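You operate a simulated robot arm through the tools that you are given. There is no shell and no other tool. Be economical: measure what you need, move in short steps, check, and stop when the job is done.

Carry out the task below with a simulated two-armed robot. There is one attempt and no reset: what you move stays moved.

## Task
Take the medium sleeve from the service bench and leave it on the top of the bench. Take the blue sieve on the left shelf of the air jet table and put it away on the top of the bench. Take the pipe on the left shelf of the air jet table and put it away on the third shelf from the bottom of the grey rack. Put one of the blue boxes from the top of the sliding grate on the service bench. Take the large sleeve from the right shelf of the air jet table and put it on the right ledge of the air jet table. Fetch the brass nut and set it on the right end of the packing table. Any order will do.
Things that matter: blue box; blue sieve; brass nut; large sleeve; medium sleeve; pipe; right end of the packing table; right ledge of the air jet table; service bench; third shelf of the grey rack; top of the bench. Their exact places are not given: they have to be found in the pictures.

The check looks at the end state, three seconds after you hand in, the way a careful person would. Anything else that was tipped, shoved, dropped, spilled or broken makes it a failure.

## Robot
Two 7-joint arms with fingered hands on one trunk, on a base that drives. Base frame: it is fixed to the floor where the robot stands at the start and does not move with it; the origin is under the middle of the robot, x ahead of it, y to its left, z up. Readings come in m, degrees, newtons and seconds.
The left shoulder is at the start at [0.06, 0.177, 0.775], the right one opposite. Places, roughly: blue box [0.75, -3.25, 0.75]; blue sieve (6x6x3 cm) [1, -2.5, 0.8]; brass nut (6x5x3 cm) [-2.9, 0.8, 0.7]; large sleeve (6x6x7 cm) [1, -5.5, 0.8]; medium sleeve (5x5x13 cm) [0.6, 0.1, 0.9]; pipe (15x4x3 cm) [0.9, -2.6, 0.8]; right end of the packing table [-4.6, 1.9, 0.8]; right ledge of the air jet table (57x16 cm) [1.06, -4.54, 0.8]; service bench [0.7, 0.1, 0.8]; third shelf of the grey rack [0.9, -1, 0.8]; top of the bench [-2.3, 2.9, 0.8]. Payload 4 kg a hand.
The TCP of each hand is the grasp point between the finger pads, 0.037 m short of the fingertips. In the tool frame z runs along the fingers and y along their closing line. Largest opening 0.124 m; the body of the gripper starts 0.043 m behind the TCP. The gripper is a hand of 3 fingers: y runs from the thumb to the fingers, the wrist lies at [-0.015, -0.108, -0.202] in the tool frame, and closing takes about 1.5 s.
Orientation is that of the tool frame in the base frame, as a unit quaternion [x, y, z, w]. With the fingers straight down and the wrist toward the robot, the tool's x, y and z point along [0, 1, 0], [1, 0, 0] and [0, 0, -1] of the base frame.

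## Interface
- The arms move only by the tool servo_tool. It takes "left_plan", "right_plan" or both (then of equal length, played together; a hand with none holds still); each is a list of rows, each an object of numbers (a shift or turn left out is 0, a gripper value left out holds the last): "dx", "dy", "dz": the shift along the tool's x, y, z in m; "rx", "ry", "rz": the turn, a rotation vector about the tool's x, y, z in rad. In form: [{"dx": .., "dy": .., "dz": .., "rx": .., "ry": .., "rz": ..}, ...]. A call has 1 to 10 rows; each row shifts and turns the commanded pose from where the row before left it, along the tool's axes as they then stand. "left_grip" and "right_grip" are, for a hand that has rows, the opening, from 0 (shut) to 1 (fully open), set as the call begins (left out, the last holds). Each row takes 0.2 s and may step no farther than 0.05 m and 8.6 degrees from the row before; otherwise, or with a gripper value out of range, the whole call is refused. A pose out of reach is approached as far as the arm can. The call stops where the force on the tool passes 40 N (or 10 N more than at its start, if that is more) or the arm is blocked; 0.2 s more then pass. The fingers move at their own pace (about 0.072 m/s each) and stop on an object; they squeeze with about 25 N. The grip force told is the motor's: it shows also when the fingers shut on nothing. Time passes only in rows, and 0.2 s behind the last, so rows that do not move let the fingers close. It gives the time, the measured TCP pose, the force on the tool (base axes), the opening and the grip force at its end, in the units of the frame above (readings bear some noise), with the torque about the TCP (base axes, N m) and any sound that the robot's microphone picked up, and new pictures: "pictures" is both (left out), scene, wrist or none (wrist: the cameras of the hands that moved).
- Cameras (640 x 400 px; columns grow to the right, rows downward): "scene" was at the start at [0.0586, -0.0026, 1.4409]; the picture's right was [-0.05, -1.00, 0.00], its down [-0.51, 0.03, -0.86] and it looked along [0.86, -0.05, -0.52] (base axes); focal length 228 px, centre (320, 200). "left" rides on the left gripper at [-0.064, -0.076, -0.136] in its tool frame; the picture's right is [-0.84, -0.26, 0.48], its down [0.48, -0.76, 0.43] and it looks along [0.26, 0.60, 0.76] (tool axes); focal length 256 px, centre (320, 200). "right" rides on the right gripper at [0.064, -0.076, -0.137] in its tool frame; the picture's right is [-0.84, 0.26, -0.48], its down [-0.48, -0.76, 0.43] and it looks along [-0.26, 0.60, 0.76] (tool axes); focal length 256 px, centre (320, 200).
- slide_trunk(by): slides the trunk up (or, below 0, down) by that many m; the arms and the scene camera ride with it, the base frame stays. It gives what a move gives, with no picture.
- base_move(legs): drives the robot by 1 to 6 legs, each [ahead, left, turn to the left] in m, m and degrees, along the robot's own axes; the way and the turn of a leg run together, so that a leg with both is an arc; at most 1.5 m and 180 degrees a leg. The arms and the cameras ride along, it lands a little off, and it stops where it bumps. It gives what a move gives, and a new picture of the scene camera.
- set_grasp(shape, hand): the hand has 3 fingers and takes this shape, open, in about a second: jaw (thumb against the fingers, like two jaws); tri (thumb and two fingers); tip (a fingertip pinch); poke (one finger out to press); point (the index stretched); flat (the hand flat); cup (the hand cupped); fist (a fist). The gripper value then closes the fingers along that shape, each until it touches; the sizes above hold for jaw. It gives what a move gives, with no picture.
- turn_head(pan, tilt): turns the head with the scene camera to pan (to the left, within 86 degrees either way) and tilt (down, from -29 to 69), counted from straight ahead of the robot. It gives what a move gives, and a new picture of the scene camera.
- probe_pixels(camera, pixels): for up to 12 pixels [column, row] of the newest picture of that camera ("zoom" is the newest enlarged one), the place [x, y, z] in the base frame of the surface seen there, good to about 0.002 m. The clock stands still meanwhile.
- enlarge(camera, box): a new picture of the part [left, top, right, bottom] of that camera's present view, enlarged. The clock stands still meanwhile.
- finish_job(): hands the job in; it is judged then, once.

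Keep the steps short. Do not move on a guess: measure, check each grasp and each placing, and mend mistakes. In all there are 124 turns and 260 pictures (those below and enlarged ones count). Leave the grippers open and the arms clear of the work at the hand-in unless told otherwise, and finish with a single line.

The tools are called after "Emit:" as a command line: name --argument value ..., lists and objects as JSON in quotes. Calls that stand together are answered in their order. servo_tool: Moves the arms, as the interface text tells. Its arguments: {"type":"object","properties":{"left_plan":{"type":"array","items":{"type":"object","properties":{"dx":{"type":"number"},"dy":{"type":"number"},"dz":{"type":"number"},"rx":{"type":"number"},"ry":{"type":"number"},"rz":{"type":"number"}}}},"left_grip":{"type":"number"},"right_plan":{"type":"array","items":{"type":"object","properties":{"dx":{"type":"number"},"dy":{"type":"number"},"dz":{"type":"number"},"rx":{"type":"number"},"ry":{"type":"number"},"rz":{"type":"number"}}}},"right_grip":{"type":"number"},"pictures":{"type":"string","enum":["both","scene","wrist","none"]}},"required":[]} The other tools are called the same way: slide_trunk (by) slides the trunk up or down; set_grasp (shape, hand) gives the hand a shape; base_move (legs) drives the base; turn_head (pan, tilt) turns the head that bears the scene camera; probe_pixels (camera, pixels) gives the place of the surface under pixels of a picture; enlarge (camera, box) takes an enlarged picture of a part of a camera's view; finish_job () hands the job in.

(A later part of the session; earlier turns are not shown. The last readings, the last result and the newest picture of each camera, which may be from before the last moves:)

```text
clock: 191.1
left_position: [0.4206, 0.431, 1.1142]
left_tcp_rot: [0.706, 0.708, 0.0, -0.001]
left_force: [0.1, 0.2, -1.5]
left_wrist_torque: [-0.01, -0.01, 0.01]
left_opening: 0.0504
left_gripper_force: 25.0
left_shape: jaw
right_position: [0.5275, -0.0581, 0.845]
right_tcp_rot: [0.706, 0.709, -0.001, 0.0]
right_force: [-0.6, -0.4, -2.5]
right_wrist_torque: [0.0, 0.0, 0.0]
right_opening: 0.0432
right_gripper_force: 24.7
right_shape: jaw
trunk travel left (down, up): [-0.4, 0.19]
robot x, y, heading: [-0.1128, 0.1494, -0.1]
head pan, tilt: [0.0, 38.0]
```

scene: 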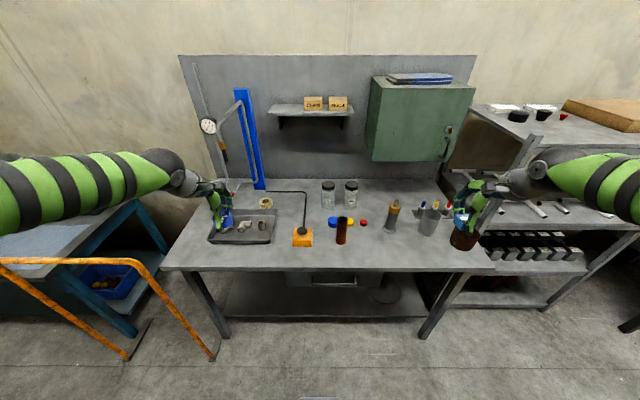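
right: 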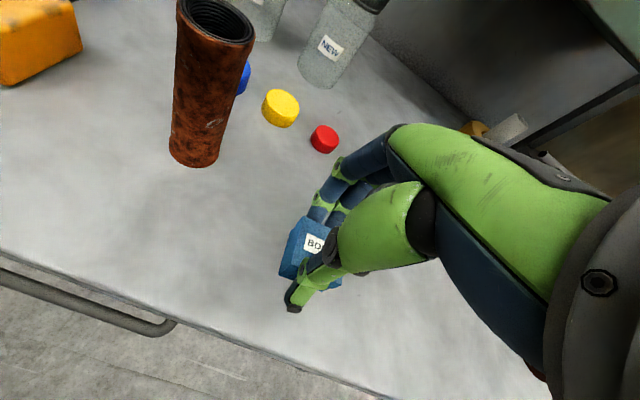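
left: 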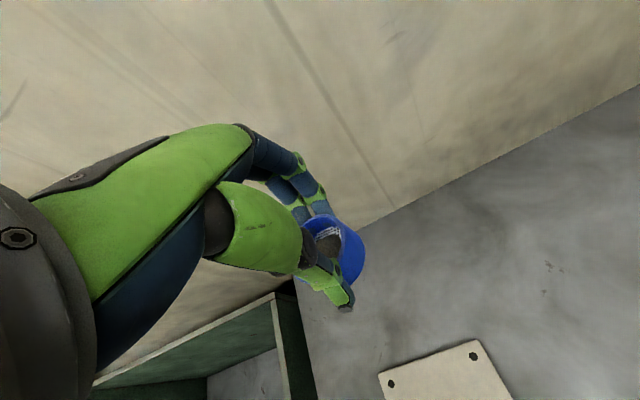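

Emit:
servo_tool --right_plan '[{"dz": 0.002}, {}]' --pictures "none"

Emit:
servo_tool --right_plan '[{}, {}, {}, {}, {"dz": -0.03}, {"dz": -0.05}, {"dz": -0.05}, {"dz": -0.05}, {"dz": -0.03}]' --right_grip 0.7 --pictures "both"

```text
clock: 191.7
left_position: [0.4195, 0.4317, 1.1142]
left_tcp_rot: [0.705, 0.709, -0.001, -0.001]
left_force: [0.6, 0.6, -1.7]
left_wrist_torque: [0.01, 0.0, 0.01]
left_opening: 0.0503
left_gripper_force: 24.8
left_shape: jaw
right_position: [0.5273, -0.06, 0.8439]
right_tcp_rot: [0.706, 0.709, -0.001, 0.0]
right_force: [0.2, 0.4, 3.7]
right_wrist_torque: [0.0, -0.08, -0.03]
right_opening: 0.0434
right_gripper_force: 24.8
right_shape: jaw
trunk travel left (down, up): [-0.4, 0.19]
robot x, y, heading: [-0.1136, 0.1496, 0.0]
head pan, tilt: [0.0, 38.0]
```

```text
clock: 193.7
left_position: [0.4194, 0.4312, 1.1134]
left_tcp_rot: [0.705, 0.709, 0.0, 0.0]
left_force: [-0.5, -0.5, -1.2]
left_wrist_torque: [0.02, 0.01, 0.0]
left_opening: 0.0504
left_gripper_force: 25.0
left_shape: jaw
right_position: [0.5303, -0.0615, 1.0517]
right_tcp_rot: [0.705, 0.709, -0.001, -0.001]
right_force: [0.1, 0.5, 0.5]
right_wrist_torque: [0.03, -0.01, 0.01]
right_opening: 0.087
right_gripper_force: 0.1
right_shape: jaw
trunk travel left (down, up): [-0.4, 0.19]
robot x, y, heading: [-0.1082, 0.1477, 0.5]
head pan, tilt: [0.0, 38.0]
```

scene: 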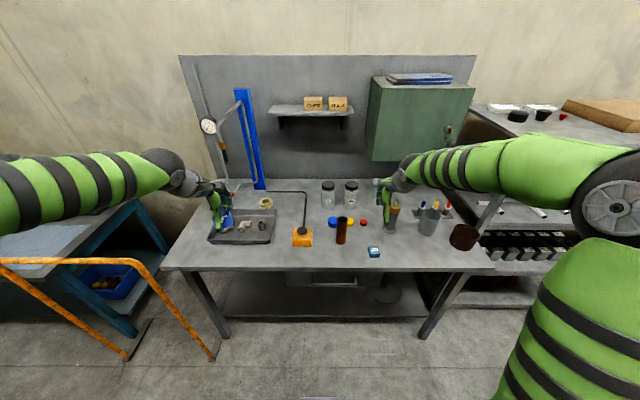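
right: 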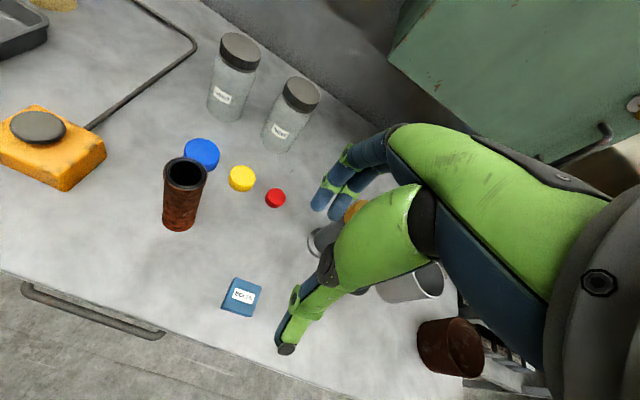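

Blue box is on the service bench. Now the medium sleeve rim at (185,172): measure.

Emit:
probe_pixels --camera "right" --pixels '[[165, 172], [206, 174], [186, 158], [184, 188], [171, 162], [200, 185], [180, 226], [150, 225], [194, 150]]'

```text
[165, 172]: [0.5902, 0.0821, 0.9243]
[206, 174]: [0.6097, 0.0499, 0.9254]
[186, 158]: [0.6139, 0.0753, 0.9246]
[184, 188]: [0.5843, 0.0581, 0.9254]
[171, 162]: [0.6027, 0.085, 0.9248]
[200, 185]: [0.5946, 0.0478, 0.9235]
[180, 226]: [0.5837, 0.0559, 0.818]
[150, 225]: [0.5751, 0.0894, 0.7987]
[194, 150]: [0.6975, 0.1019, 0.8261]
```

Sleeve centre ≈(0.600,0.066), rim 0.925. Move over it and lower to 0.892.

Emit:
servo_tool --right_plan '[{"dx": 0.032, "dy": 0.0175}, {"dx": 0.032, "dy": 0.0175}, {"dx": 0.032, "dy": 0.0175}, {"dx": 0.032, "dy": 0.0175}, {"dz": 0.04}, {"dz": 0.03}, {}]' --pictures "wrist"

```text
clock: 195.3
left_position: [0.4199, 0.4303, 1.114]
left_tcp_rot: [0.706, 0.709, 0.0, -0.001]
left_force: [0.1, -0.8, -0.2]
left_wrist_torque: [0.04, 0.02, 0.01]
left_opening: 0.0505
left_gripper_force: 24.5
left_shape: jaw
right_position: [0.595, 0.0667, 0.9825]
right_tcp_rot: [0.705, 0.709, -0.001, -0.001]
right_force: [-0.6, 0.4, 0.6]
right_wrist_torque: [-0.01, -0.02, 0.0]
right_opening: 0.0867
right_gripper_force: 0.1
right_shape: jaw
trunk travel left (down, up): [-0.4, 0.19]
robot x, y, heading: [-0.1105, 0.1526, 0.3]
head pan, tilt: [0.0, 38.0]
```

right: 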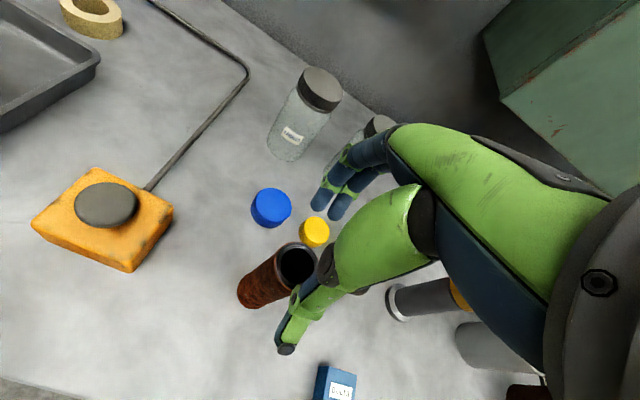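

Emit:
servo_tool --right_plan '[{"dy": 0.004}, {"dz": 0.03}, {"dz": 0.03}, {"dz": 0.03}, {}]' --pictures "wrist"

```text
clock: 196.5
left_position: [0.4199, 0.4323, 1.1129]
left_tcp_rot: [0.706, 0.708, -0.001, 0.0]
left_force: [-1.5, 0.2, -1.6]
left_wrist_torque: [-0.02, -0.01, -0.02]
left_opening: 0.0504
left_gripper_force: 24.9
left_shape: jaw
right_position: [0.6009, 0.0676, 0.8919]
right_tcp_rot: [0.705, 0.71, 0.0, -0.001]
right_force: [0.2, -0.2, 0.7]
right_wrist_torque: [-0.01, -0.03, 0.0]
right_opening: 0.0869
right_gripper_force: 0.1
right_shape: jaw
trunk travel left (down, up): [-0.4, 0.19]
robot x, y, heading: [-0.1119, 0.15, 0.4]
head pan, tilt: [0.0, 38.0]
```

right: 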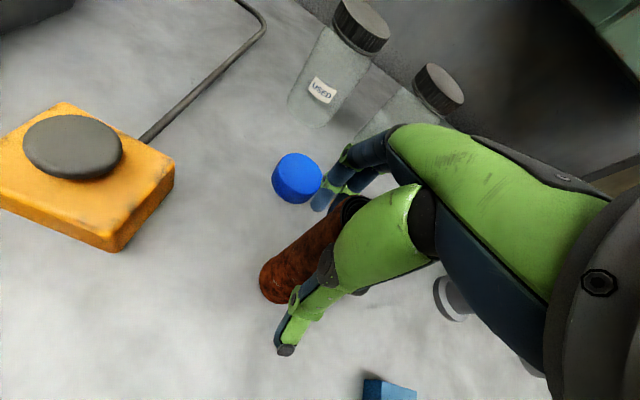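

Well centred. Close and lift.

Emit:
servo_tool --right_plan '[{}, {}, {}, {}, {}, {}]' --right_grip 0 --pictures "none"

Emit:
servo_tool --right_plan '[{"dz": -0.03}, {"dz": -0.045}, {"dz": -0.045}, {"dz": -0.045}, {"dz": -0.045}, {}]' --pictures "both"

```text
clock: 197.9
left_position: [0.4205, 0.4308, 1.114]
left_tcp_rot: [0.706, 0.708, -0.001, 0.0]
left_force: [-0.1, -0.7, -0.1]
left_wrist_torque: [0.07, 0.05, -0.01]
left_opening: 0.0506
left_gripper_force: 25.0
left_shape: jaw
right_position: [0.6019, 0.0685, 0.893]
right_tcp_rot: [0.705, 0.709, 0.0, 0.0]
right_force: [3.6, 0.0, 7.8]
right_wrist_torque: [-0.02, -0.5, -0.02]
right_opening: 0.0407
right_gripper_force: 25.1
right_shape: jaw
trunk travel left (down, up): [-0.4, 0.19]
robot x, y, heading: [-0.107, 0.1503, 0.5]
head pan, tilt: [0.0, 38.0]
```

```text
clock: 199.3
left_position: [0.4211, 0.4314, 1.1134]
left_tcp_rot: [0.705, 0.709, -0.001, -0.001]
left_force: [0.2, 0.6, -1.0]
left_wrist_torque: [-0.01, 0.03, 0.01]
left_opening: 0.0503
left_gripper_force: 25.4
left_shape: jaw
right_position: [0.602, 0.0712, 1.1025]
right_tcp_rot: [0.705, 0.709, -0.002, -0.001]
right_force: [0.4, 0.1, -6.7]
right_wrist_torque: [0.02, -0.02, -0.03]
right_opening: 0.0384
right_gripper_force: 25.0
right_shape: jaw
trunk travel left (down, up): [-0.4, 0.19]
robot x, y, heading: [-0.1084, 0.1493, 0.5]
head pan, tilt: [0.0, 38.0]
```

scene: 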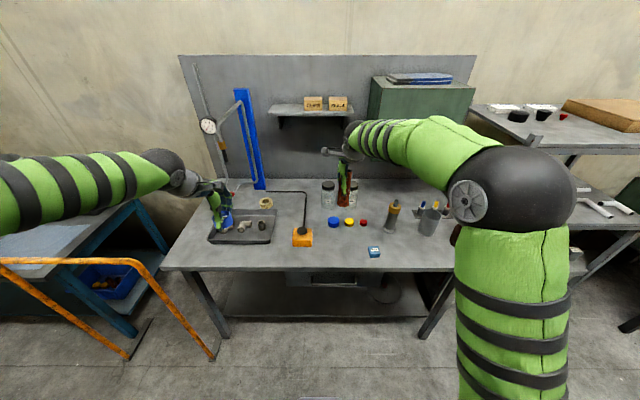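
right: 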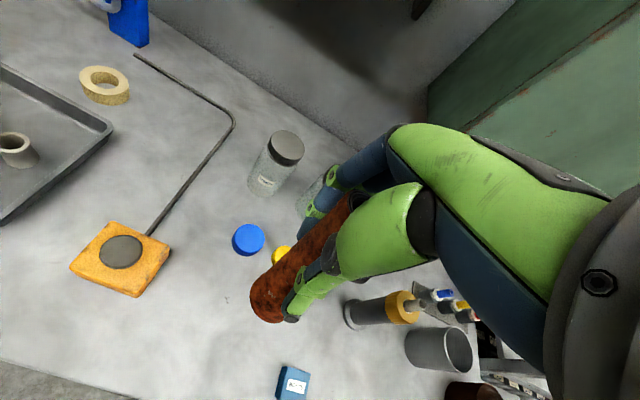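

Sleeve held. Back off and turn to look for the bench and the packing table.

Emit:
base_move --legs '[[-0.9, 0, 0], [0, 0, 120]]'

Emit:
turn_head --pan 0 --tilt 18

Emit:
turn_head --pan 50 --tilt 18

```text
clock: 209.0
left_position: [-1.5109, 0.4764, 1.1134]
left_tcp_rot: [-0.25, 0.968, -0.002, 0.0]
left_force: [-0.2, -1.0, -1.0]
left_wrist_torque: [0.01, -0.02, 0.02]
left_opening: 0.0502
left_gripper_force: 25.0
left_shape: jaw
right_position: [-1.2831, 0.8091, 1.1031]
right_tcp_rot: [-0.25, 0.968, -0.002, 0.001]
right_force: [-0.5, -0.3, -6.6]
right_wrist_torque: [-0.02, 0.0, -0.01]
right_opening: 0.0373
right_gripper_force: 25.0
right_shape: jaw
trunk travel left (down, up): [-0.4, 0.19]
robot x, y, heading: [-1.0126, 0.1486, 119.0]
head pan, tilt: [0.0, 38.0]
```

scene: 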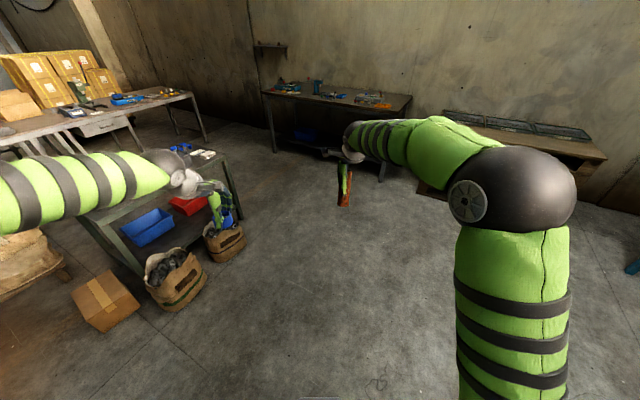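

```text
clock: 209.9
left_position: [-1.5109, 0.4761, 1.1136]
left_tcp_rot: [-0.25, 0.968, -0.002, 0.0]
left_force: [-0.3, -0.2, -0.7]
left_wrist_torque: [0.0, -0.01, -0.01]
left_opening: 0.0499
left_gripper_force: 24.9
left_shape: jaw
right_position: [-1.2838, 0.8087, 1.1025]
right_tcp_rot: [-0.25, 0.968, -0.002, 0.0]
right_force: [-0.5, 0.1, -6.4]
right_wrist_torque: [-0.01, 0.01, 0.01]
right_opening: 0.0374
right_gripper_force: 24.9
right_shape: jaw
trunk travel left (down, up): [-0.4, 0.19]
robot x, y, heading: [-1.0114, 0.1465, 119.1]
head pan, tilt: [0.0, 18.0]
```

scene: 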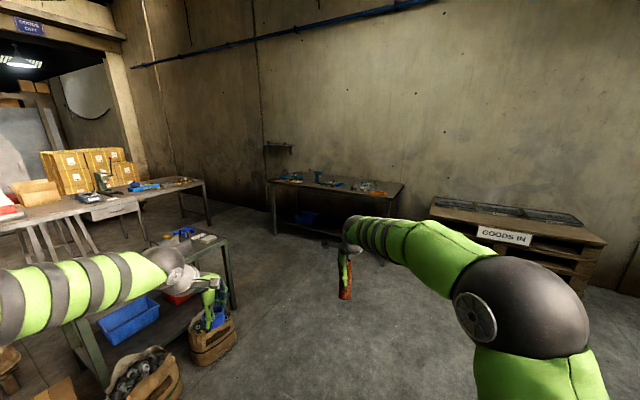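

```text
clock: 211.0
left_position: [-1.513, 0.4766, 1.1137]
left_tcp_rot: [-0.25, 0.968, -0.002, 0.001]
left_force: [0.3, 0.4, -1.3]
left_wrist_torque: [0.0, -0.01, 0.0]
left_opening: 0.05
left_gripper_force: 25.3
left_shape: jaw
right_position: [-1.2832, 0.8084, 1.1029]
right_tcp_rot: [-0.251, 0.968, -0.001, 0.0]
right_force: [0.7, -0.4, -6.3]
right_wrist_torque: [0.0, 0.02, 0.0]
right_opening: 0.0373
right_gripper_force: 24.5
right_shape: jaw
trunk travel left (down, up): [-0.4, 0.19]
robot x, y, heading: [-1.0115, 0.1481, 119.1]
head pan, tilt: [50.0, 18.0]
```

scene: 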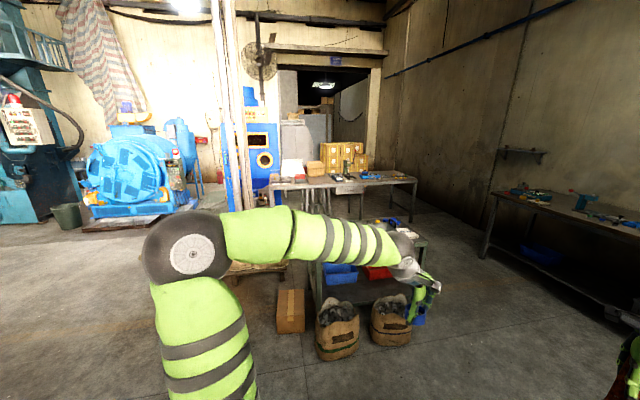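

Emit:
probe_pixels --camera "scene" --pixels '[[390, 220], [410, 235], [425, 245], [325, 265], [395, 330], [340, 345], [350, 180], [490, 245], [530, 195], [600, 210], [415, 180], [360, 195]]'

Emit:
turn_head --pan 5 --tilt 18

Emit:
probe_pixels --camera "scene" --pixels '[[270, 185], [340, 200], [400, 200], [330, 190], [370, 190], [290, 180], [430, 210], [380, 240], [210, 330], [300, 280]]'

```text
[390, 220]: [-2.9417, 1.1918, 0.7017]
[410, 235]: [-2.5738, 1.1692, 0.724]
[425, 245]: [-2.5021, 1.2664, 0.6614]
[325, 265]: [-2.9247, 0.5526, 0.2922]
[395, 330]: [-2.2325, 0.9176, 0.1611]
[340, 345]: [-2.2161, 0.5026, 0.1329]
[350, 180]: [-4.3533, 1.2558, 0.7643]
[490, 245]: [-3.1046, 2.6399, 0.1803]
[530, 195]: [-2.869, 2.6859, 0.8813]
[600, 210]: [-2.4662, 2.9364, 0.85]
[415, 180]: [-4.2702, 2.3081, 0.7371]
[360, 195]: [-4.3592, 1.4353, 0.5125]
```

```text
clock: 212.2
left_position: [-1.5118, 0.4768, 1.1133]
left_tcp_rot: [-0.251, 0.968, -0.001, 0.001]
left_force: [0.3, -0.1, -1.7]
left_wrist_torque: [-0.05, -0.02, 0.0]
left_opening: 0.0499
left_gripper_force: 25.3
left_shape: jaw
right_position: [-1.2825, 0.8097, 1.1025]
right_tcp_rot: [-0.25, 0.968, -0.002, 0.0]
right_force: [0.3, 0.0, -6.4]
right_wrist_torque: [-0.01, 0.06, -0.01]
right_opening: 0.0375
right_gripper_force: 24.5
right_shape: jaw
trunk travel left (down, up): [-0.4, 0.19]
robot x, y, heading: [-1.013, 0.148, 119.0]
head pan, tilt: [5.0, 18.0]
```

scene: 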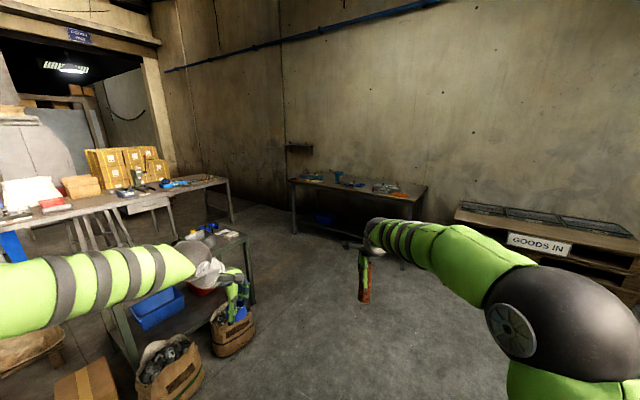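

```text
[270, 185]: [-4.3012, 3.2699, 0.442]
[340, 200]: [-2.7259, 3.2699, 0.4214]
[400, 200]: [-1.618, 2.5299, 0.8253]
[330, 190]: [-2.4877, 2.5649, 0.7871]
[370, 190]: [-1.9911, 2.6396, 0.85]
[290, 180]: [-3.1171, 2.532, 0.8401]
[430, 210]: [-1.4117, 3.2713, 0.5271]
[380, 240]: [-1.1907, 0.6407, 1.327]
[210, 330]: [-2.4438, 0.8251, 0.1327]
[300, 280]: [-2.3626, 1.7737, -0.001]
```

Bench: front y≈2.53, x −3.1…−1.55, top ≈0.85. Turn to face it, drive up at x≈−1.0, then slide left.

Emit:
base_move --legs '[[0, 0, -29], [1.35, 0, 0], [0, 1.1, 0]]'

Emit:
turn_head --pan 0 --tilt 33

Emit:
enlarge --camera "scene" --box '[140, 130, 500, 330]'

```text
clock: 225.5
left_position: [-2.4252, 1.9831, 1.1133]
left_tcp_rot: [-0.019, 1.0, -0.003, 0.0]
left_force: [-0.4, -0.2, 0.1]
left_wrist_torque: [-0.03, 0.02, 0.0]
left_opening: 0.0496
left_gripper_force: 24.9
left_shape: jaw
right_position: [-2.0726, 2.1754, 1.1039]
right_tcp_rot: [-0.018, 1.0, -0.002, 0.0]
right_force: [0.5, 0.6, -6.7]
right_wrist_torque: [0.04, 0.05, -0.01]
right_opening: 0.037
right_gripper_force: 24.9
right_shape: jaw
trunk travel left (down, up): [-0.4, 0.19]
robot x, y, heading: [-2.1274, 1.4625, 91.9]
head pan, tilt: [5.0, 18.0]
```

scene: 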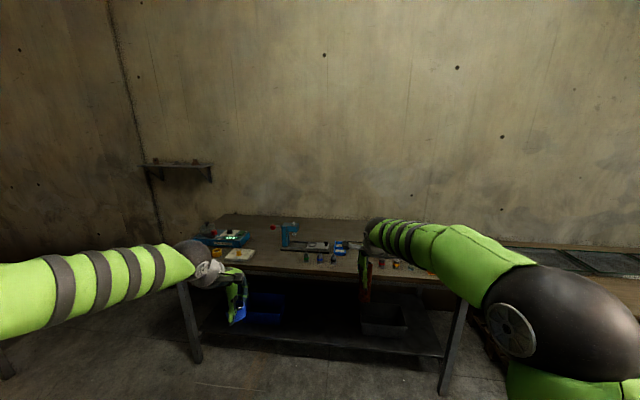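

```text
clock: 226.3
left_position: [-2.4251, 1.9824, 1.1135]
left_tcp_rot: [-0.018, 1.0, -0.002, 0.0]
left_force: [0.4, 1.3, -1.1]
left_wrist_torque: [-0.02, -0.01, 0.01]
left_opening: 0.0497
left_gripper_force: 25.2
left_shape: jaw
right_position: [-2.0717, 2.1749, 1.1027]
right_tcp_rot: [-0.019, 1.0, -0.002, 0.0]
right_force: [-0.3, -0.1, -5.7]
right_wrist_torque: [0.03, 0.02, -0.04]
right_opening: 0.037
right_gripper_force: 24.8
right_shape: jaw
trunk travel left (down, up): [-0.4, 0.19]
robot x, y, heading: [-2.1271, 1.462, 91.9]
head pan, tilt: [0.0, 33.0]
```

scene: 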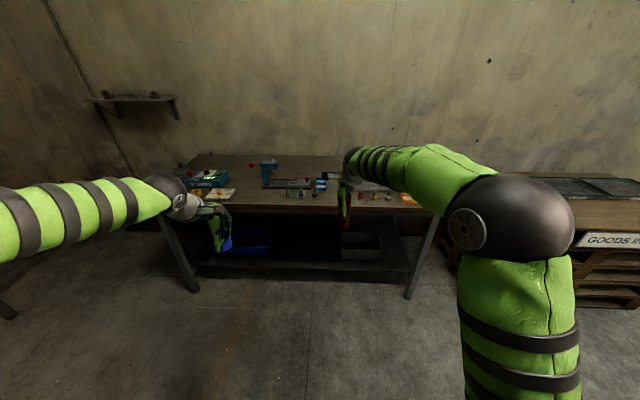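

```text
1.78 times, centred on (320, 230) of scene
```

zoom: 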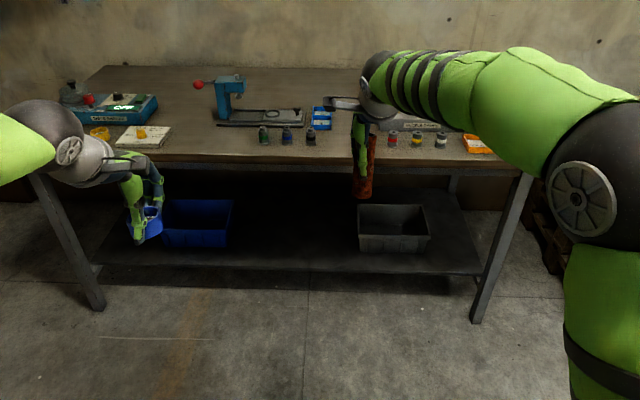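

Emit:
base_move --legs '[[0.18, 0, -1.9]]'

Emit:
turn_head --pan 3 --tilt 38

Emit:
enlarge --camera "scene" --box '[170, 100, 450, 250]'

```text
clock: 227.8
left_position: [-2.4121, 2.1665, 1.1128]
left_tcp_rot: [-0.001, 1.0, -0.002, 0.0]
left_force: [-0.4, 0.2, -1.8]
left_wrist_torque: [0.01, 0.01, 0.01]
left_opening: 0.0498
left_gripper_force: 25.0
left_shape: jaw
right_position: [-2.0516, 2.3492, 1.1008]
right_tcp_rot: [-0.003, 1.0, -0.002, 0.0]
right_force: [0.4, 0.4, -6.8]
right_wrist_torque: [-0.02, 0.02, 0.03]
right_opening: 0.0369
right_gripper_force: 25.2
right_shape: jaw
trunk travel left (down, up): [-0.4, 0.19]
robot x, y, heading: [-2.1328, 1.6337, 90.4]
head pan, tilt: [0.0, 33.0]
```

scene: 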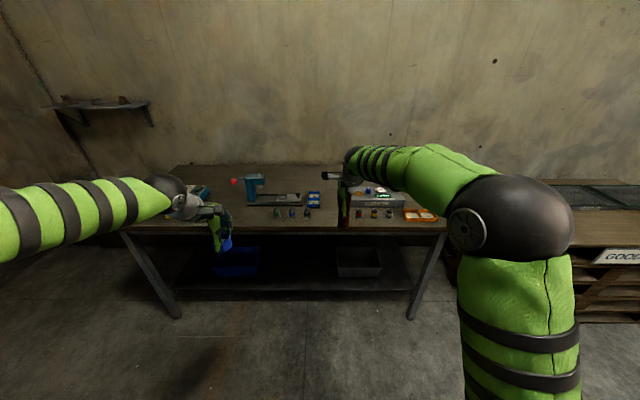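

```text
clock: 228.5
left_position: [-2.4129, 2.1671, 1.113]
left_tcp_rot: [-0.001, 1.0, -0.001, 0.0]
left_force: [-0.6, -0.8, -1.6]
left_wrist_torque: [0.02, 0.02, 0.01]
left_opening: 0.0497
left_gripper_force: 24.7
left_shape: jaw
right_position: [-2.0523, 2.3482, 1.1024]
right_tcp_rot: [-0.001, 1.0, -0.002, 0.001]
right_force: [-0.2, 0.0, -7.0]
right_wrist_torque: [0.01, 0.02, -0.01]
right_opening: 0.0368
right_gripper_force: 24.6
right_shape: jaw
trunk travel left (down, up): [-0.4, 0.19]
robot x, y, heading: [-2.1333, 1.64, 90.1]
head pan, tilt: [3.0, 38.0]
```

scene: 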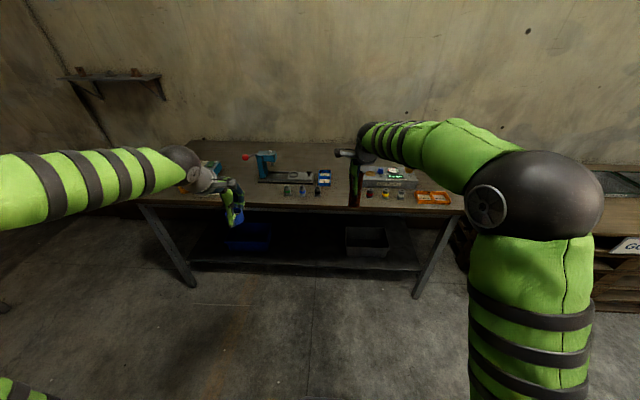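

```text
2.29 times, centred on (310, 175) of scene
```

zoom: 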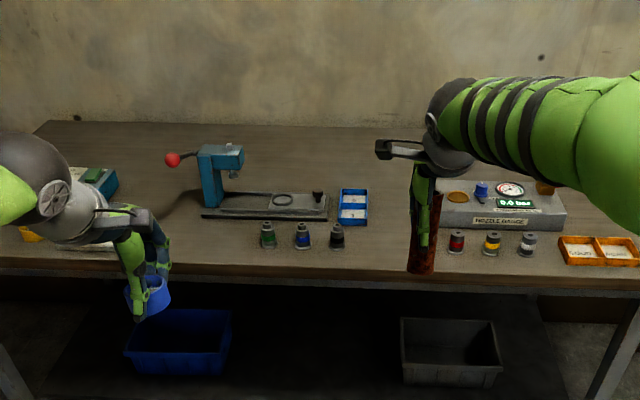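

Emit:
probe_pixels --camera "zoom" --pixels '[[385, 240], [385, 215], [385, 265], [200, 240], [190, 225], [210, 262], [355, 222], [267, 240], [456, 245], [240, 240], [175, 245], [400, 230]]'

```text
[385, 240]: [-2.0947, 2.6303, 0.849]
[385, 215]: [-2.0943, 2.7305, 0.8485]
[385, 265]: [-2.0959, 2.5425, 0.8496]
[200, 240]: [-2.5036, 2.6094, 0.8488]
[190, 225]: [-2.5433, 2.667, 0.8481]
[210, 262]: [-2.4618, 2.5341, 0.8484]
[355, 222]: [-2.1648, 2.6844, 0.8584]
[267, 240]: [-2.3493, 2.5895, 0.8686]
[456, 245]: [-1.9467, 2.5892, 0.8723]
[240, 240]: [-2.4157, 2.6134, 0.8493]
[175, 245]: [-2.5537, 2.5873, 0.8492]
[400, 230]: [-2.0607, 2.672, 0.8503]
```

Two free spots: (−2.07,2.64) for the sleeve and (−2.47,2.61) for the sieve, top z 0.849. Drive 0.2 ahead, and bring the sleeve over.

Emit:
base_move --legs '[[0.2, 0, 0]]'

```text
clock: 230.1
left_position: [-2.4148, 2.3666, 1.1134]
left_tcp_rot: [-0.003, 1.0, -0.003, 0.0]
left_force: [-0.1, 0.2, -1.5]
left_wrist_torque: [-0.03, 0.02, 0.03]
left_opening: 0.0494
left_gripper_force: 24.4
left_shape: jaw
right_position: [-2.0544, 2.5483, 1.1021]
right_tcp_rot: [-0.003, 1.0, -0.003, 0.0]
right_force: [0.2, 0.6, -7.2]
right_wrist_torque: [-0.03, 0.01, 0.03]
right_opening: 0.037
right_gripper_force: 25.0
right_shape: jaw
trunk travel left (down, up): [-0.4, 0.19]
robot x, y, heading: [-2.1308, 1.8371, 90.5]
head pan, tilt: [3.0, 38.0]
```

scene: 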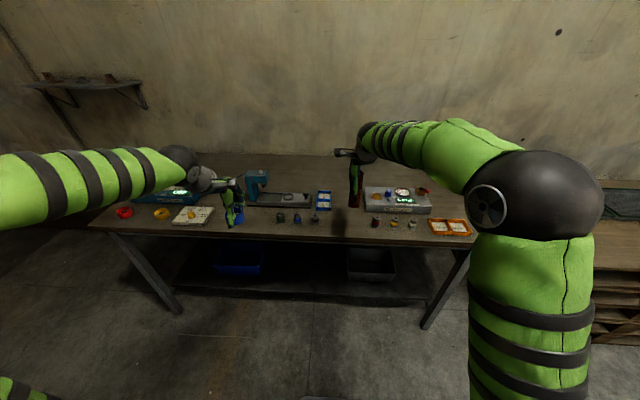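

Emit:
servo_tool --right_plan '[{"dy": 0.03, "dx": 0.004}, {"dy": 0.03, "dx": 0.004}, {"dy": 0.03, "dx": 0.004}, {}, {"dz": 0.035}, {"dz": 0.035}, {"dz": 0.035}, {"dz": 0.03}, {}]' --left_plan '[{"dy": 0.035, "dx": 0.008}, {"dy": 0.035, "dx": 0.008}, {"dy": 0.035, "dx": 0.008}, {"dy": 0.035, "dx": 0.008}, {"dy": 0.035, "dx": 0.008}, {"dy": 0.035, "dx": 0.008}, {"dy": 0.035, "dx": 0.007}, {"dz": 0.04}, {"dz": 0.04}]' --pictures "both"

```text
clock: 232.1
left_position: [-2.469, 2.6111, 1.0316]
left_tcp_rot: [-0.003, 1.0, -0.002, -0.001]
left_force: [-0.7, 0.0, -2.0]
left_wrist_torque: [0.0, 0.01, 0.01]
left_opening: 0.0492
left_gripper_force: 25.1
left_shape: jaw
right_position: [-2.0672, 2.6394, 0.9652]
right_tcp_rot: [-0.003, 1.0, -0.002, -0.001]
right_force: [-0.2, 0.5, -6.0]
right_wrist_torque: [-0.02, 0.0, -0.02]
right_opening: 0.0367
right_gripper_force: 24.4
right_shape: jaw
trunk travel left (down, up): [-0.4, 0.19]
robot x, y, heading: [-2.1316, 1.8354, 90.3]
head pan, tilt: [3.0, 38.0]
```

scene: 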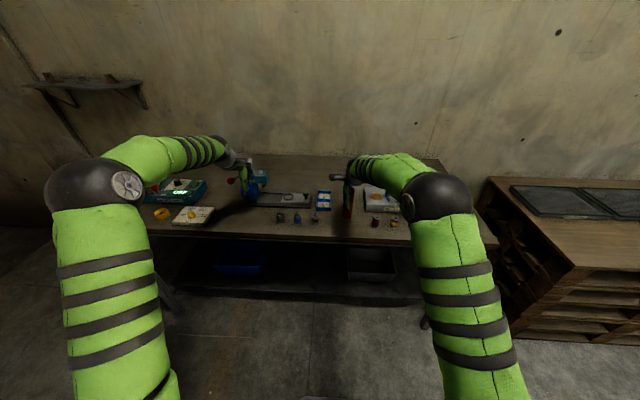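
right: 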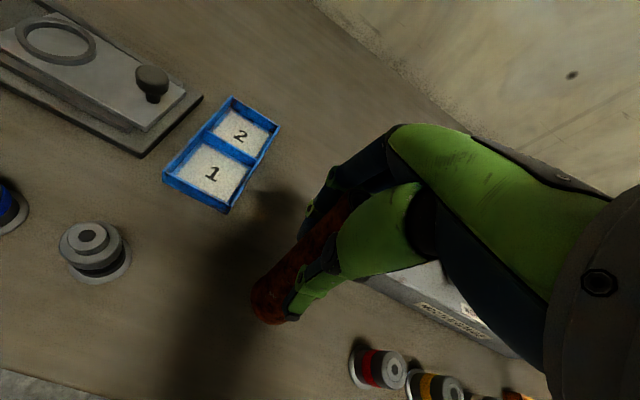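
left: 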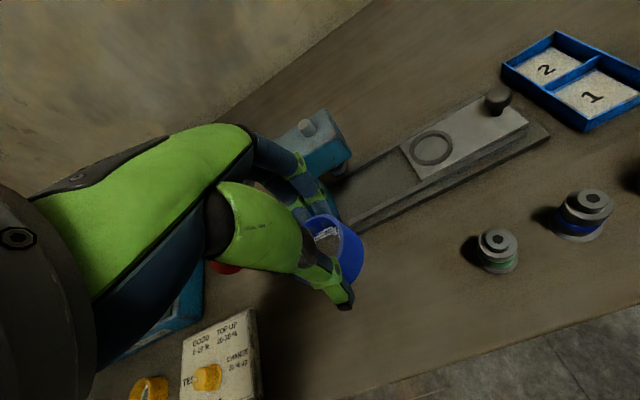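

Emit:
probe_pixels --camera "left" --pixels '[[352, 226], [375, 222], [256, 370], [250, 320], [480, 265], [370, 290]]'

Emit:
servo_tool --right_plan '[{"dz": 0.01}, {"dz": 0.006}, {"dz": 0.004}, {"dz": 0.002}, {}]' --pictures "none"

```text
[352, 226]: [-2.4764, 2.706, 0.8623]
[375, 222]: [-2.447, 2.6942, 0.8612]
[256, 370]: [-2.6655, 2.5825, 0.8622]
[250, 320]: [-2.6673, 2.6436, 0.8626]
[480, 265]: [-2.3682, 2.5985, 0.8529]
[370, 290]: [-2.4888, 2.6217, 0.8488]
```

```text
clock: 233.3
left_position: [-2.4695, 2.6087, 1.0328]
left_tcp_rot: [-0.004, 1.0, -0.002, 0.0]
left_force: [0.4, 0.3, -0.7]
left_wrist_torque: [-0.02, 0.01, 0.0]
left_opening: 0.0496
left_gripper_force: 25.0
left_shape: jaw
right_position: [-2.0657, 2.6361, 0.9456]
right_tcp_rot: [-0.004, 1.0, -0.002, 0.001]
right_force: [1.0, 0.3, -3.4]
right_wrist_torque: [0.02, -0.03, -0.03]
right_opening: 0.0369
right_gripper_force: 24.3
right_shape: jaw
trunk travel left (down, up): [-0.4, 0.19]
robot x, y, heading: [-2.1319, 1.8392, 90.5]
head pan, tilt: [3.0, 38.0]
```

Emit:
servo_tool --right_plan '[{"dz": 0.0015}, {"dz": 0.0015}, {}, {}, {}]' --left_plan '[{"dx": 0.03, "dy": -0.01}, {"dz": 0.035}, {"dz": 0.035}, {"dz": 0.035}, {}]' --pictures "wrist"

```text
clock: 234.5
left_position: [-2.4998, 2.5999, 0.9291]
left_tcp_rot: [-0.004, 1.0, -0.001, 0.0]
left_force: [0.4, -0.1, -1.6]
left_wrist_torque: [-0.04, 0.0, -0.01]
left_opening: 0.0495
left_gripper_force: 25.3
left_shape: jaw
right_position: [-2.0663, 2.6364, 0.944]
right_tcp_rot: [-0.003, 1.0, 0.001, 0.0]
right_force: [0.4, 0.2, 13.5]
right_wrist_torque: [0.05, 0.06, 0.02]
right_opening: 0.0369
right_gripper_force: 25.1
right_shape: jaw
trunk travel left (down, up): [-0.4, 0.19]
robot x, y, heading: [-2.1323, 1.8386, 90.5]
head pan, tilt: [3.0, 38.0]
```

right: 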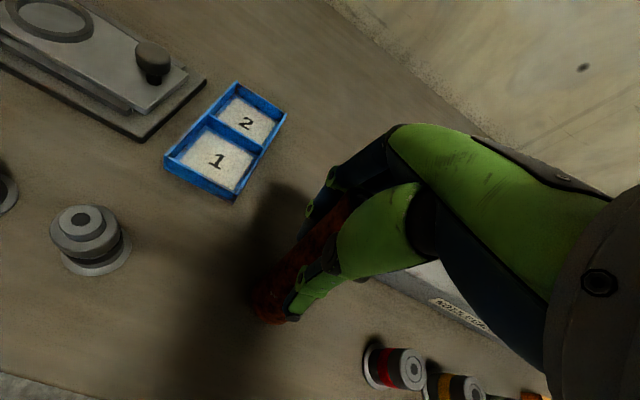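
left: 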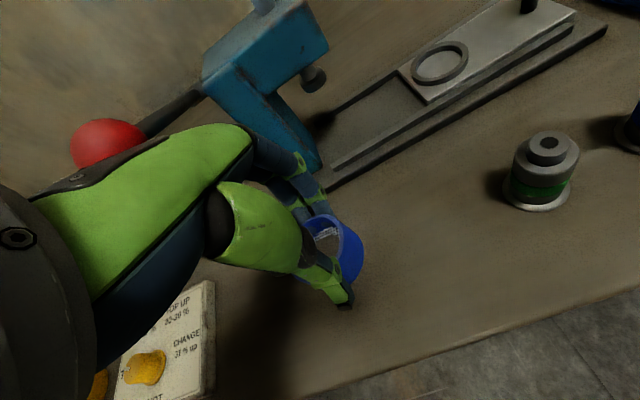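

Sleeve is down (13 N): release it. Lower the sieve 3 cm meanwhile.

Emit:
servo_tool --right_plan '[{"dz": -0.001}, {}, {}, {}, {}]' --left_plan '[{"dz": 0.01}, {"dz": 0.01}, {"dz": 0.006}, {"dz": 0.004}, {}]' --right_grip 0.6 --pictures "wrist"

```text
clock: 235.7
left_position: [-2.5011, 2.5985, 0.9003]
left_tcp_rot: [-0.003, 1.0, 0.0, 0.0]
left_force: [-0.4, 0.3, 7.4]
left_wrist_torque: [0.25, 0.1, 0.02]
left_opening: 0.0496
left_gripper_force: 25.0
left_shape: jaw
right_position: [-2.0655, 2.6371, 0.942]
right_tcp_rot: [-0.004, 1.0, -0.002, 0.0]
right_force: [0.8, 0.4, -2.5]
right_wrist_torque: [-0.05, -0.03, 0.0]
right_opening: 0.0743
right_gripper_force: 0.0
right_shape: jaw
trunk travel left (down, up): [-0.4, 0.19]
robot x, y, heading: [-2.1312, 1.8345, 90.5]
head pan, tilt: [3.0, 38.0]
```

right: 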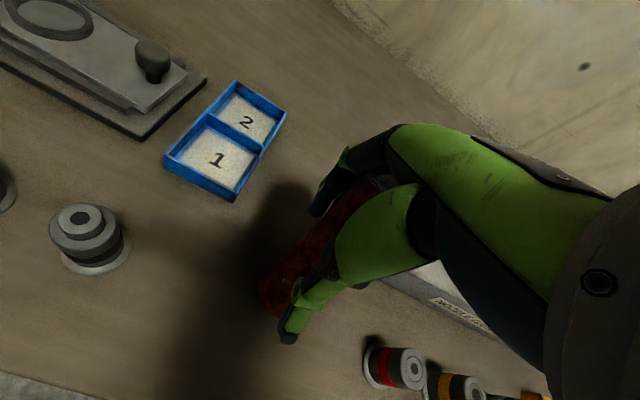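
left: 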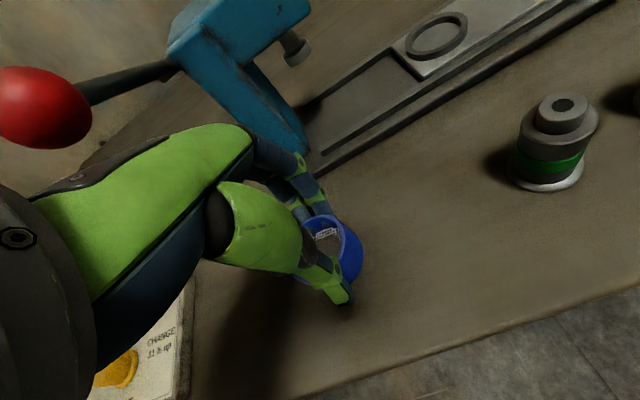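

Sieve touches at 0.900 (7 N). Release it, and raise the right hand straight up.

Emit:
servo_tool --right_plan '[{"dz": -0.03}, {"dz": -0.04}, {"dz": -0.045}, {"dz": -0.045}, {"dz": -0.045}]' --left_plan '[{"dz": 0.001}, {"dz": 0.001}, {}, {}, {}]' --pictures "none"

Emit:
servo_tool --left_plan '[{}, {}, {}, {}]' --left_grip 0.65 --pictures "wrist"

```text
clock: 236.9
left_position: [-2.5004, 2.5987, 0.899]
left_tcp_rot: [-0.004, 1.0, 0.0, 0.0]
left_force: [1.3, -0.3, 23.0]
left_wrist_torque: [0.76, 0.14, -0.03]
left_opening: 0.0508
left_gripper_force: 25.7
left_shape: jaw
right_position: [-2.0681, 2.6382, 1.1514]
right_tcp_rot: [-0.003, 1.0, 0.0, 0.0]
right_force: [-0.7, 0.8, 0.2]
right_wrist_torque: [-0.02, 0.0, 0.03]
right_opening: 0.0743
right_gripper_force: 0.1
right_shape: jaw
trunk travel left (down, up): [-0.4, 0.19]
robot x, y, heading: [-2.133, 1.8398, 90.7]
head pan, tilt: [3.0, 38.0]
```

```text
clock: 237.9
left_position: [-2.5018, 2.5995, 0.8949]
left_tcp_rot: [-0.004, 1.0, -0.002, 0.0]
left_force: [0.5, -0.5, 0.6]
left_wrist_torque: [0.01, 0.01, 0.05]
left_opening: 0.0802
left_gripper_force: 0.2
left_shape: jaw
right_position: [-2.0689, 2.6382, 1.1505]
right_tcp_rot: [-0.004, 1.0, -0.002, 0.0]
right_force: [0.5, -0.9, -0.6]
right_wrist_torque: [0.0, 0.03, 0.0]
right_opening: 0.0742
right_gripper_force: 0.1
right_shape: jaw
trunk travel left (down, up): [-0.4, 0.19]
robot x, y, heading: [-2.1344, 1.8371, 90.5]
head pan, tilt: [3.0, 38.0]
```

left: 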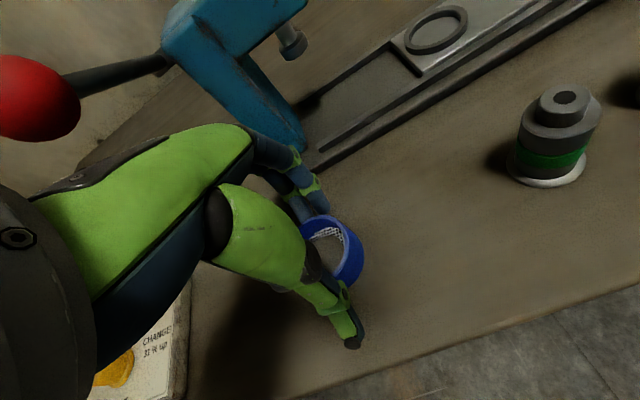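

Sieve stands. Raise left straight up the same path, then retract both.

Emit:
servo_tool --left_plan '[{"dz": -0.03}, {"dz": -0.04}, {"dz": -0.045}, {"dz": -0.045}, {"dx": -0.03, "dz": -0.03}, {"dy": -0.045}, {"dy": -0.045}, {"dy": -0.045}, {"dy": -0.045}]' --right_plan '[{}, {}, {}, {}, {}, {"dy": -0.045}, {"dy": -0.045}, {"dy": -0.045}, {"dy": -0.045}]' --pictures "scene"

Emit:
enlarge --camera "scene" --box '[190, 150, 450, 260]'

```text
clock: 239.9
left_position: [-2.4711, 2.4157, 1.0887]
left_tcp_rot: [-0.004, 1.0, -0.001, 0.0]
left_force: [-0.7, -1.0, 0.3]
left_wrist_torque: [-0.05, -0.01, 0.03]
left_opening: 0.0805
left_gripper_force: 0.2
left_shape: jaw
right_position: [-2.0661, 2.4543, 1.1493]
right_tcp_rot: [-0.004, 1.0, -0.001, -0.001]
right_force: [0.4, 0.6, -0.4]
right_wrist_torque: [0.02, 0.0, -0.02]
right_opening: 0.0743
right_gripper_force: 0.0
right_shape: jaw
trunk travel left (down, up): [-0.4, 0.19]
robot x, y, heading: [-2.1299, 1.8409, 90.3]
head pan, tilt: [3.0, 38.0]
```

scene: 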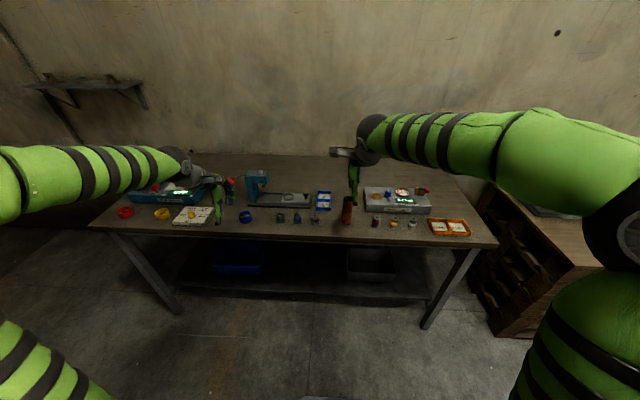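

```text
2.46 times, centred on (320, 205) of scene
```

zoom: 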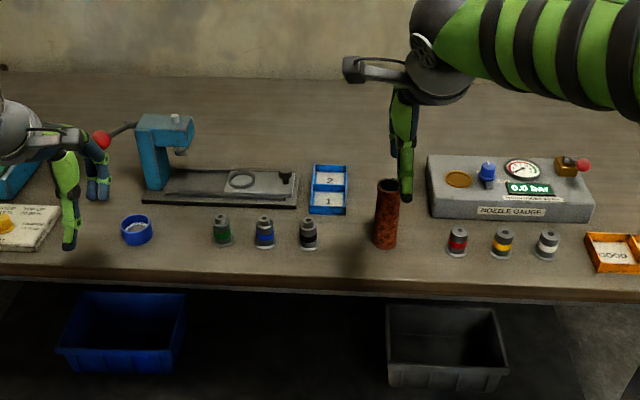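

Both items stand properly on the bench. Now the brass nut on the low cart near (−2.9,0.8): back off, turn left to face it and look.

Emit:
base_move --legs '[[-0.35, 0, 0], [0, 0, 130]]'

Emit:
turn_head --pan 0 --tilt 40

```text
clock: 247.5
left_position: [-2.3504, 0.8567, 1.0861]
left_tcp_rot: [0.91, -0.415, 0.0, -0.001]
left_force: [0.2, 0.3, 0.6]
left_wrist_torque: [0.03, 0.0, -0.02]
left_opening: 0.0805
left_gripper_force: 0.1
left_shape: jaw
right_position: [-2.6433, 1.1373, 1.1489]
right_tcp_rot: [0.91, -0.414, 0.001, -0.002]
right_force: [0.6, 0.4, 0.5]
right_wrist_torque: [0.04, 0.02, -0.01]
right_opening: 0.0741
right_gripper_force: 0.1
right_shape: jaw
trunk travel left (down, up): [-0.4, 0.19]
robot x, y, heading: [-2.1321, 1.4887, -139.2]
head pan, tilt: [3.0, 38.0]
```

scene: 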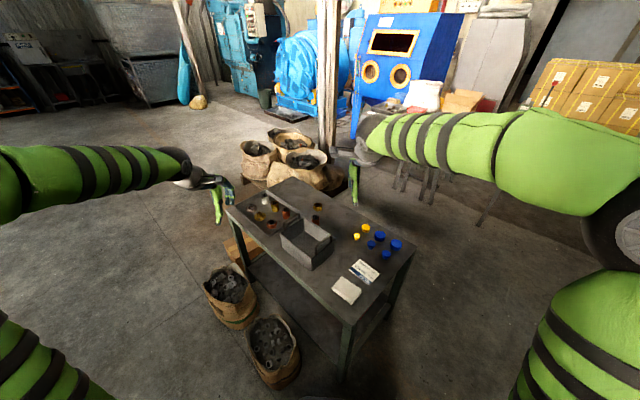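

```text
clock: 248.2
left_position: [-2.3497, 0.8564, 1.088]
left_tcp_rot: [0.91, -0.414, 0.002, -0.001]
left_force: [1.1, 0.1, 0.0]
left_wrist_torque: [0.01, -0.01, 0.0]
left_opening: 0.0805
left_gripper_force: 0.0
left_shape: jaw
right_position: [-2.6441, 1.1374, 1.1498]
right_tcp_rot: [0.91, -0.414, 0.0, -0.002]
right_force: [1.3, -0.1, 0.1]
right_wrist_torque: [0.0, -0.02, 0.03]
right_opening: 0.0742
right_gripper_force: 0.0
right_shape: jaw
trunk travel left (down, up): [-0.4, 0.19]
robot x, y, heading: [-2.1259, 1.4873, -139.0]
head pan, tilt: [0.0, 40.0]
```

scene: 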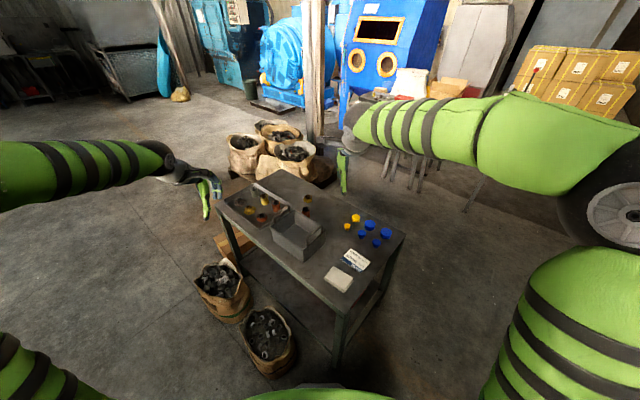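

Emit:
enlarge --camera "scene" --box '[205, 165, 415, 295]'

Emit:
probe_pixels --camera "scene" --pixels '[[222, 200], [272, 170], [405, 235], [335, 312], [306, 213], [295, 235], [307, 198], [264, 200], [248, 212], [280, 255], [330, 230]]'

```text
3.05 times, centred on (310, 230) of scene
```

zoom: 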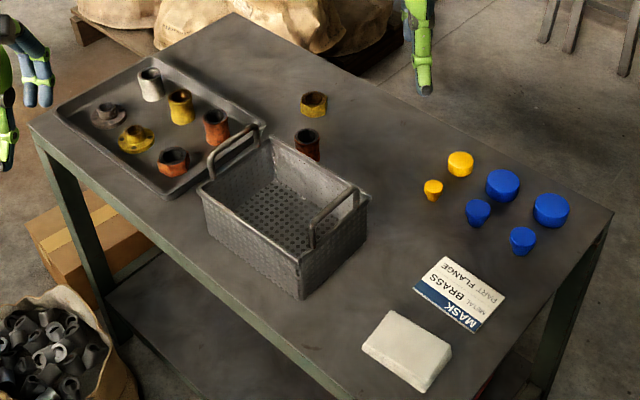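

```text
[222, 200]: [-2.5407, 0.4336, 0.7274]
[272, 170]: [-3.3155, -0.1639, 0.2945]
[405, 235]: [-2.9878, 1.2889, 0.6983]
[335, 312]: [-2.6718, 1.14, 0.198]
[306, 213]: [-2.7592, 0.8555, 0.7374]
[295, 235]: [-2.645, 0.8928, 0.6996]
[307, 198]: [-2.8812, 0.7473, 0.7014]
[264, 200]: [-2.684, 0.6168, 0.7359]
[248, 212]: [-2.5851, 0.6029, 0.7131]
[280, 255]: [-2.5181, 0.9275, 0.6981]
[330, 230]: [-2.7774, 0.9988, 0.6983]
```

The brass nut is the hex piece at zoom (313,103) ≈(−2.88,0.75). I turn to face −y and stand at the cart's +y end with the right hand toward it.

Emit:
base_move --legs '[[0, 0, 49], [-0.13, -0.45, 0]]'

Emit:
slide_trunk --by -0.1

Emit:
turn_head --pan -15 --tilt 48

```text
clock: 253.1
left_position: [-2.2497, 1.0374, 1.0873]
left_tcp_rot: [1.0, -0.005, 0.0, -0.001]
left_force: [0.2, -0.2, 0.3]
left_wrist_torque: [0.0, -0.04, -0.02]
left_opening: 0.0806
left_gripper_force: 0.1
left_shape: jaw
right_position: [-2.6532, 1.0061, 1.1483]
right_tcp_rot: [1.0, -0.004, 0.0, -0.002]
right_force: [0.5, 0.6, -0.4]
right_wrist_torque: [0.02, 0.0, 0.01]
right_opening: 0.0743
right_gripper_force: 0.0
right_shape: jaw
trunk travel left (down, up): [-0.4, 0.19]
robot x, y, heading: [-2.574, 1.6238, -90.8]
head pan, tilt: [0.0, 40.0]
```

scene: 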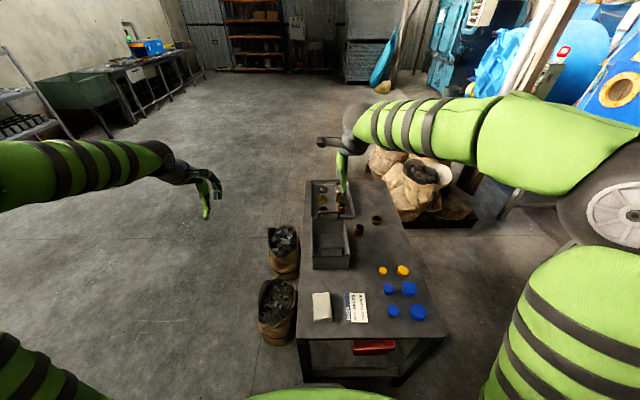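

```text
clock: 254.5
left_position: [-2.2488, 1.038, 0.9874]
left_tcp_rot: [1.0, -0.005, 0.0, -0.002]
left_force: [-0.2, 0.0, 0.4]
left_wrist_torque: [0.01, -0.02, 0.03]
left_opening: 0.0805
left_gripper_force: 0.1
left_shape: jaw
right_position: [-2.6518, 1.0063, 1.0492]
right_tcp_rot: [1.0, -0.005, 0.0, -0.001]
right_force: [0.0, -0.3, 0.3]
right_wrist_torque: [-0.02, -0.01, 0.03]
right_opening: 0.0744
right_gripper_force: 0.0
right_shape: jaw
trunk travel left (down, up): [-0.3, 0.29]
robot x, y, heading: [-2.5746, 1.6248, -90.6]
head pan, tilt: [0.0, 40.0]
```

```text
clock: 255.2
left_position: [-2.2493, 1.0374, 0.9877]
left_tcp_rot: [1.0, -0.005, 0.001, -0.002]
left_force: [-0.8, 0.8, -0.1]
left_wrist_torque: [-0.03, -0.02, 0.0]
left_opening: 0.0805
left_gripper_force: 0.1
left_shape: jaw
right_position: [-2.6525, 1.0056, 1.0484]
right_tcp_rot: [1.0, -0.005, 0.001, -0.002]
right_force: [-0.4, -0.7, -0.1]
right_wrist_torque: [0.02, 0.0, 0.0]
right_opening: 0.0741
right_gripper_force: 0.0
right_shape: jaw
trunk travel left (down, up): [-0.3, 0.29]
robot x, y, heading: [-2.5765, 1.6213, -90.8]
head pan, tilt: [-15.0, 48.0]
```

scene: 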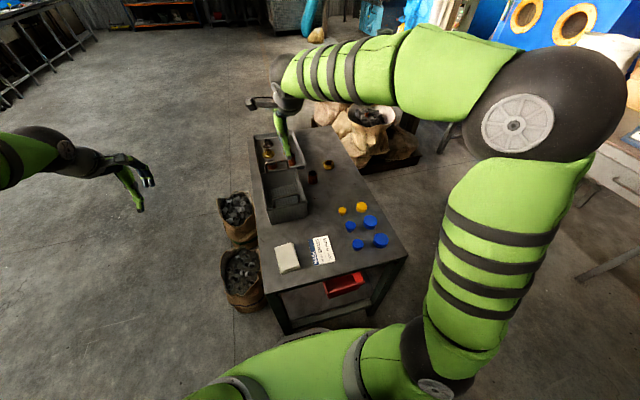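

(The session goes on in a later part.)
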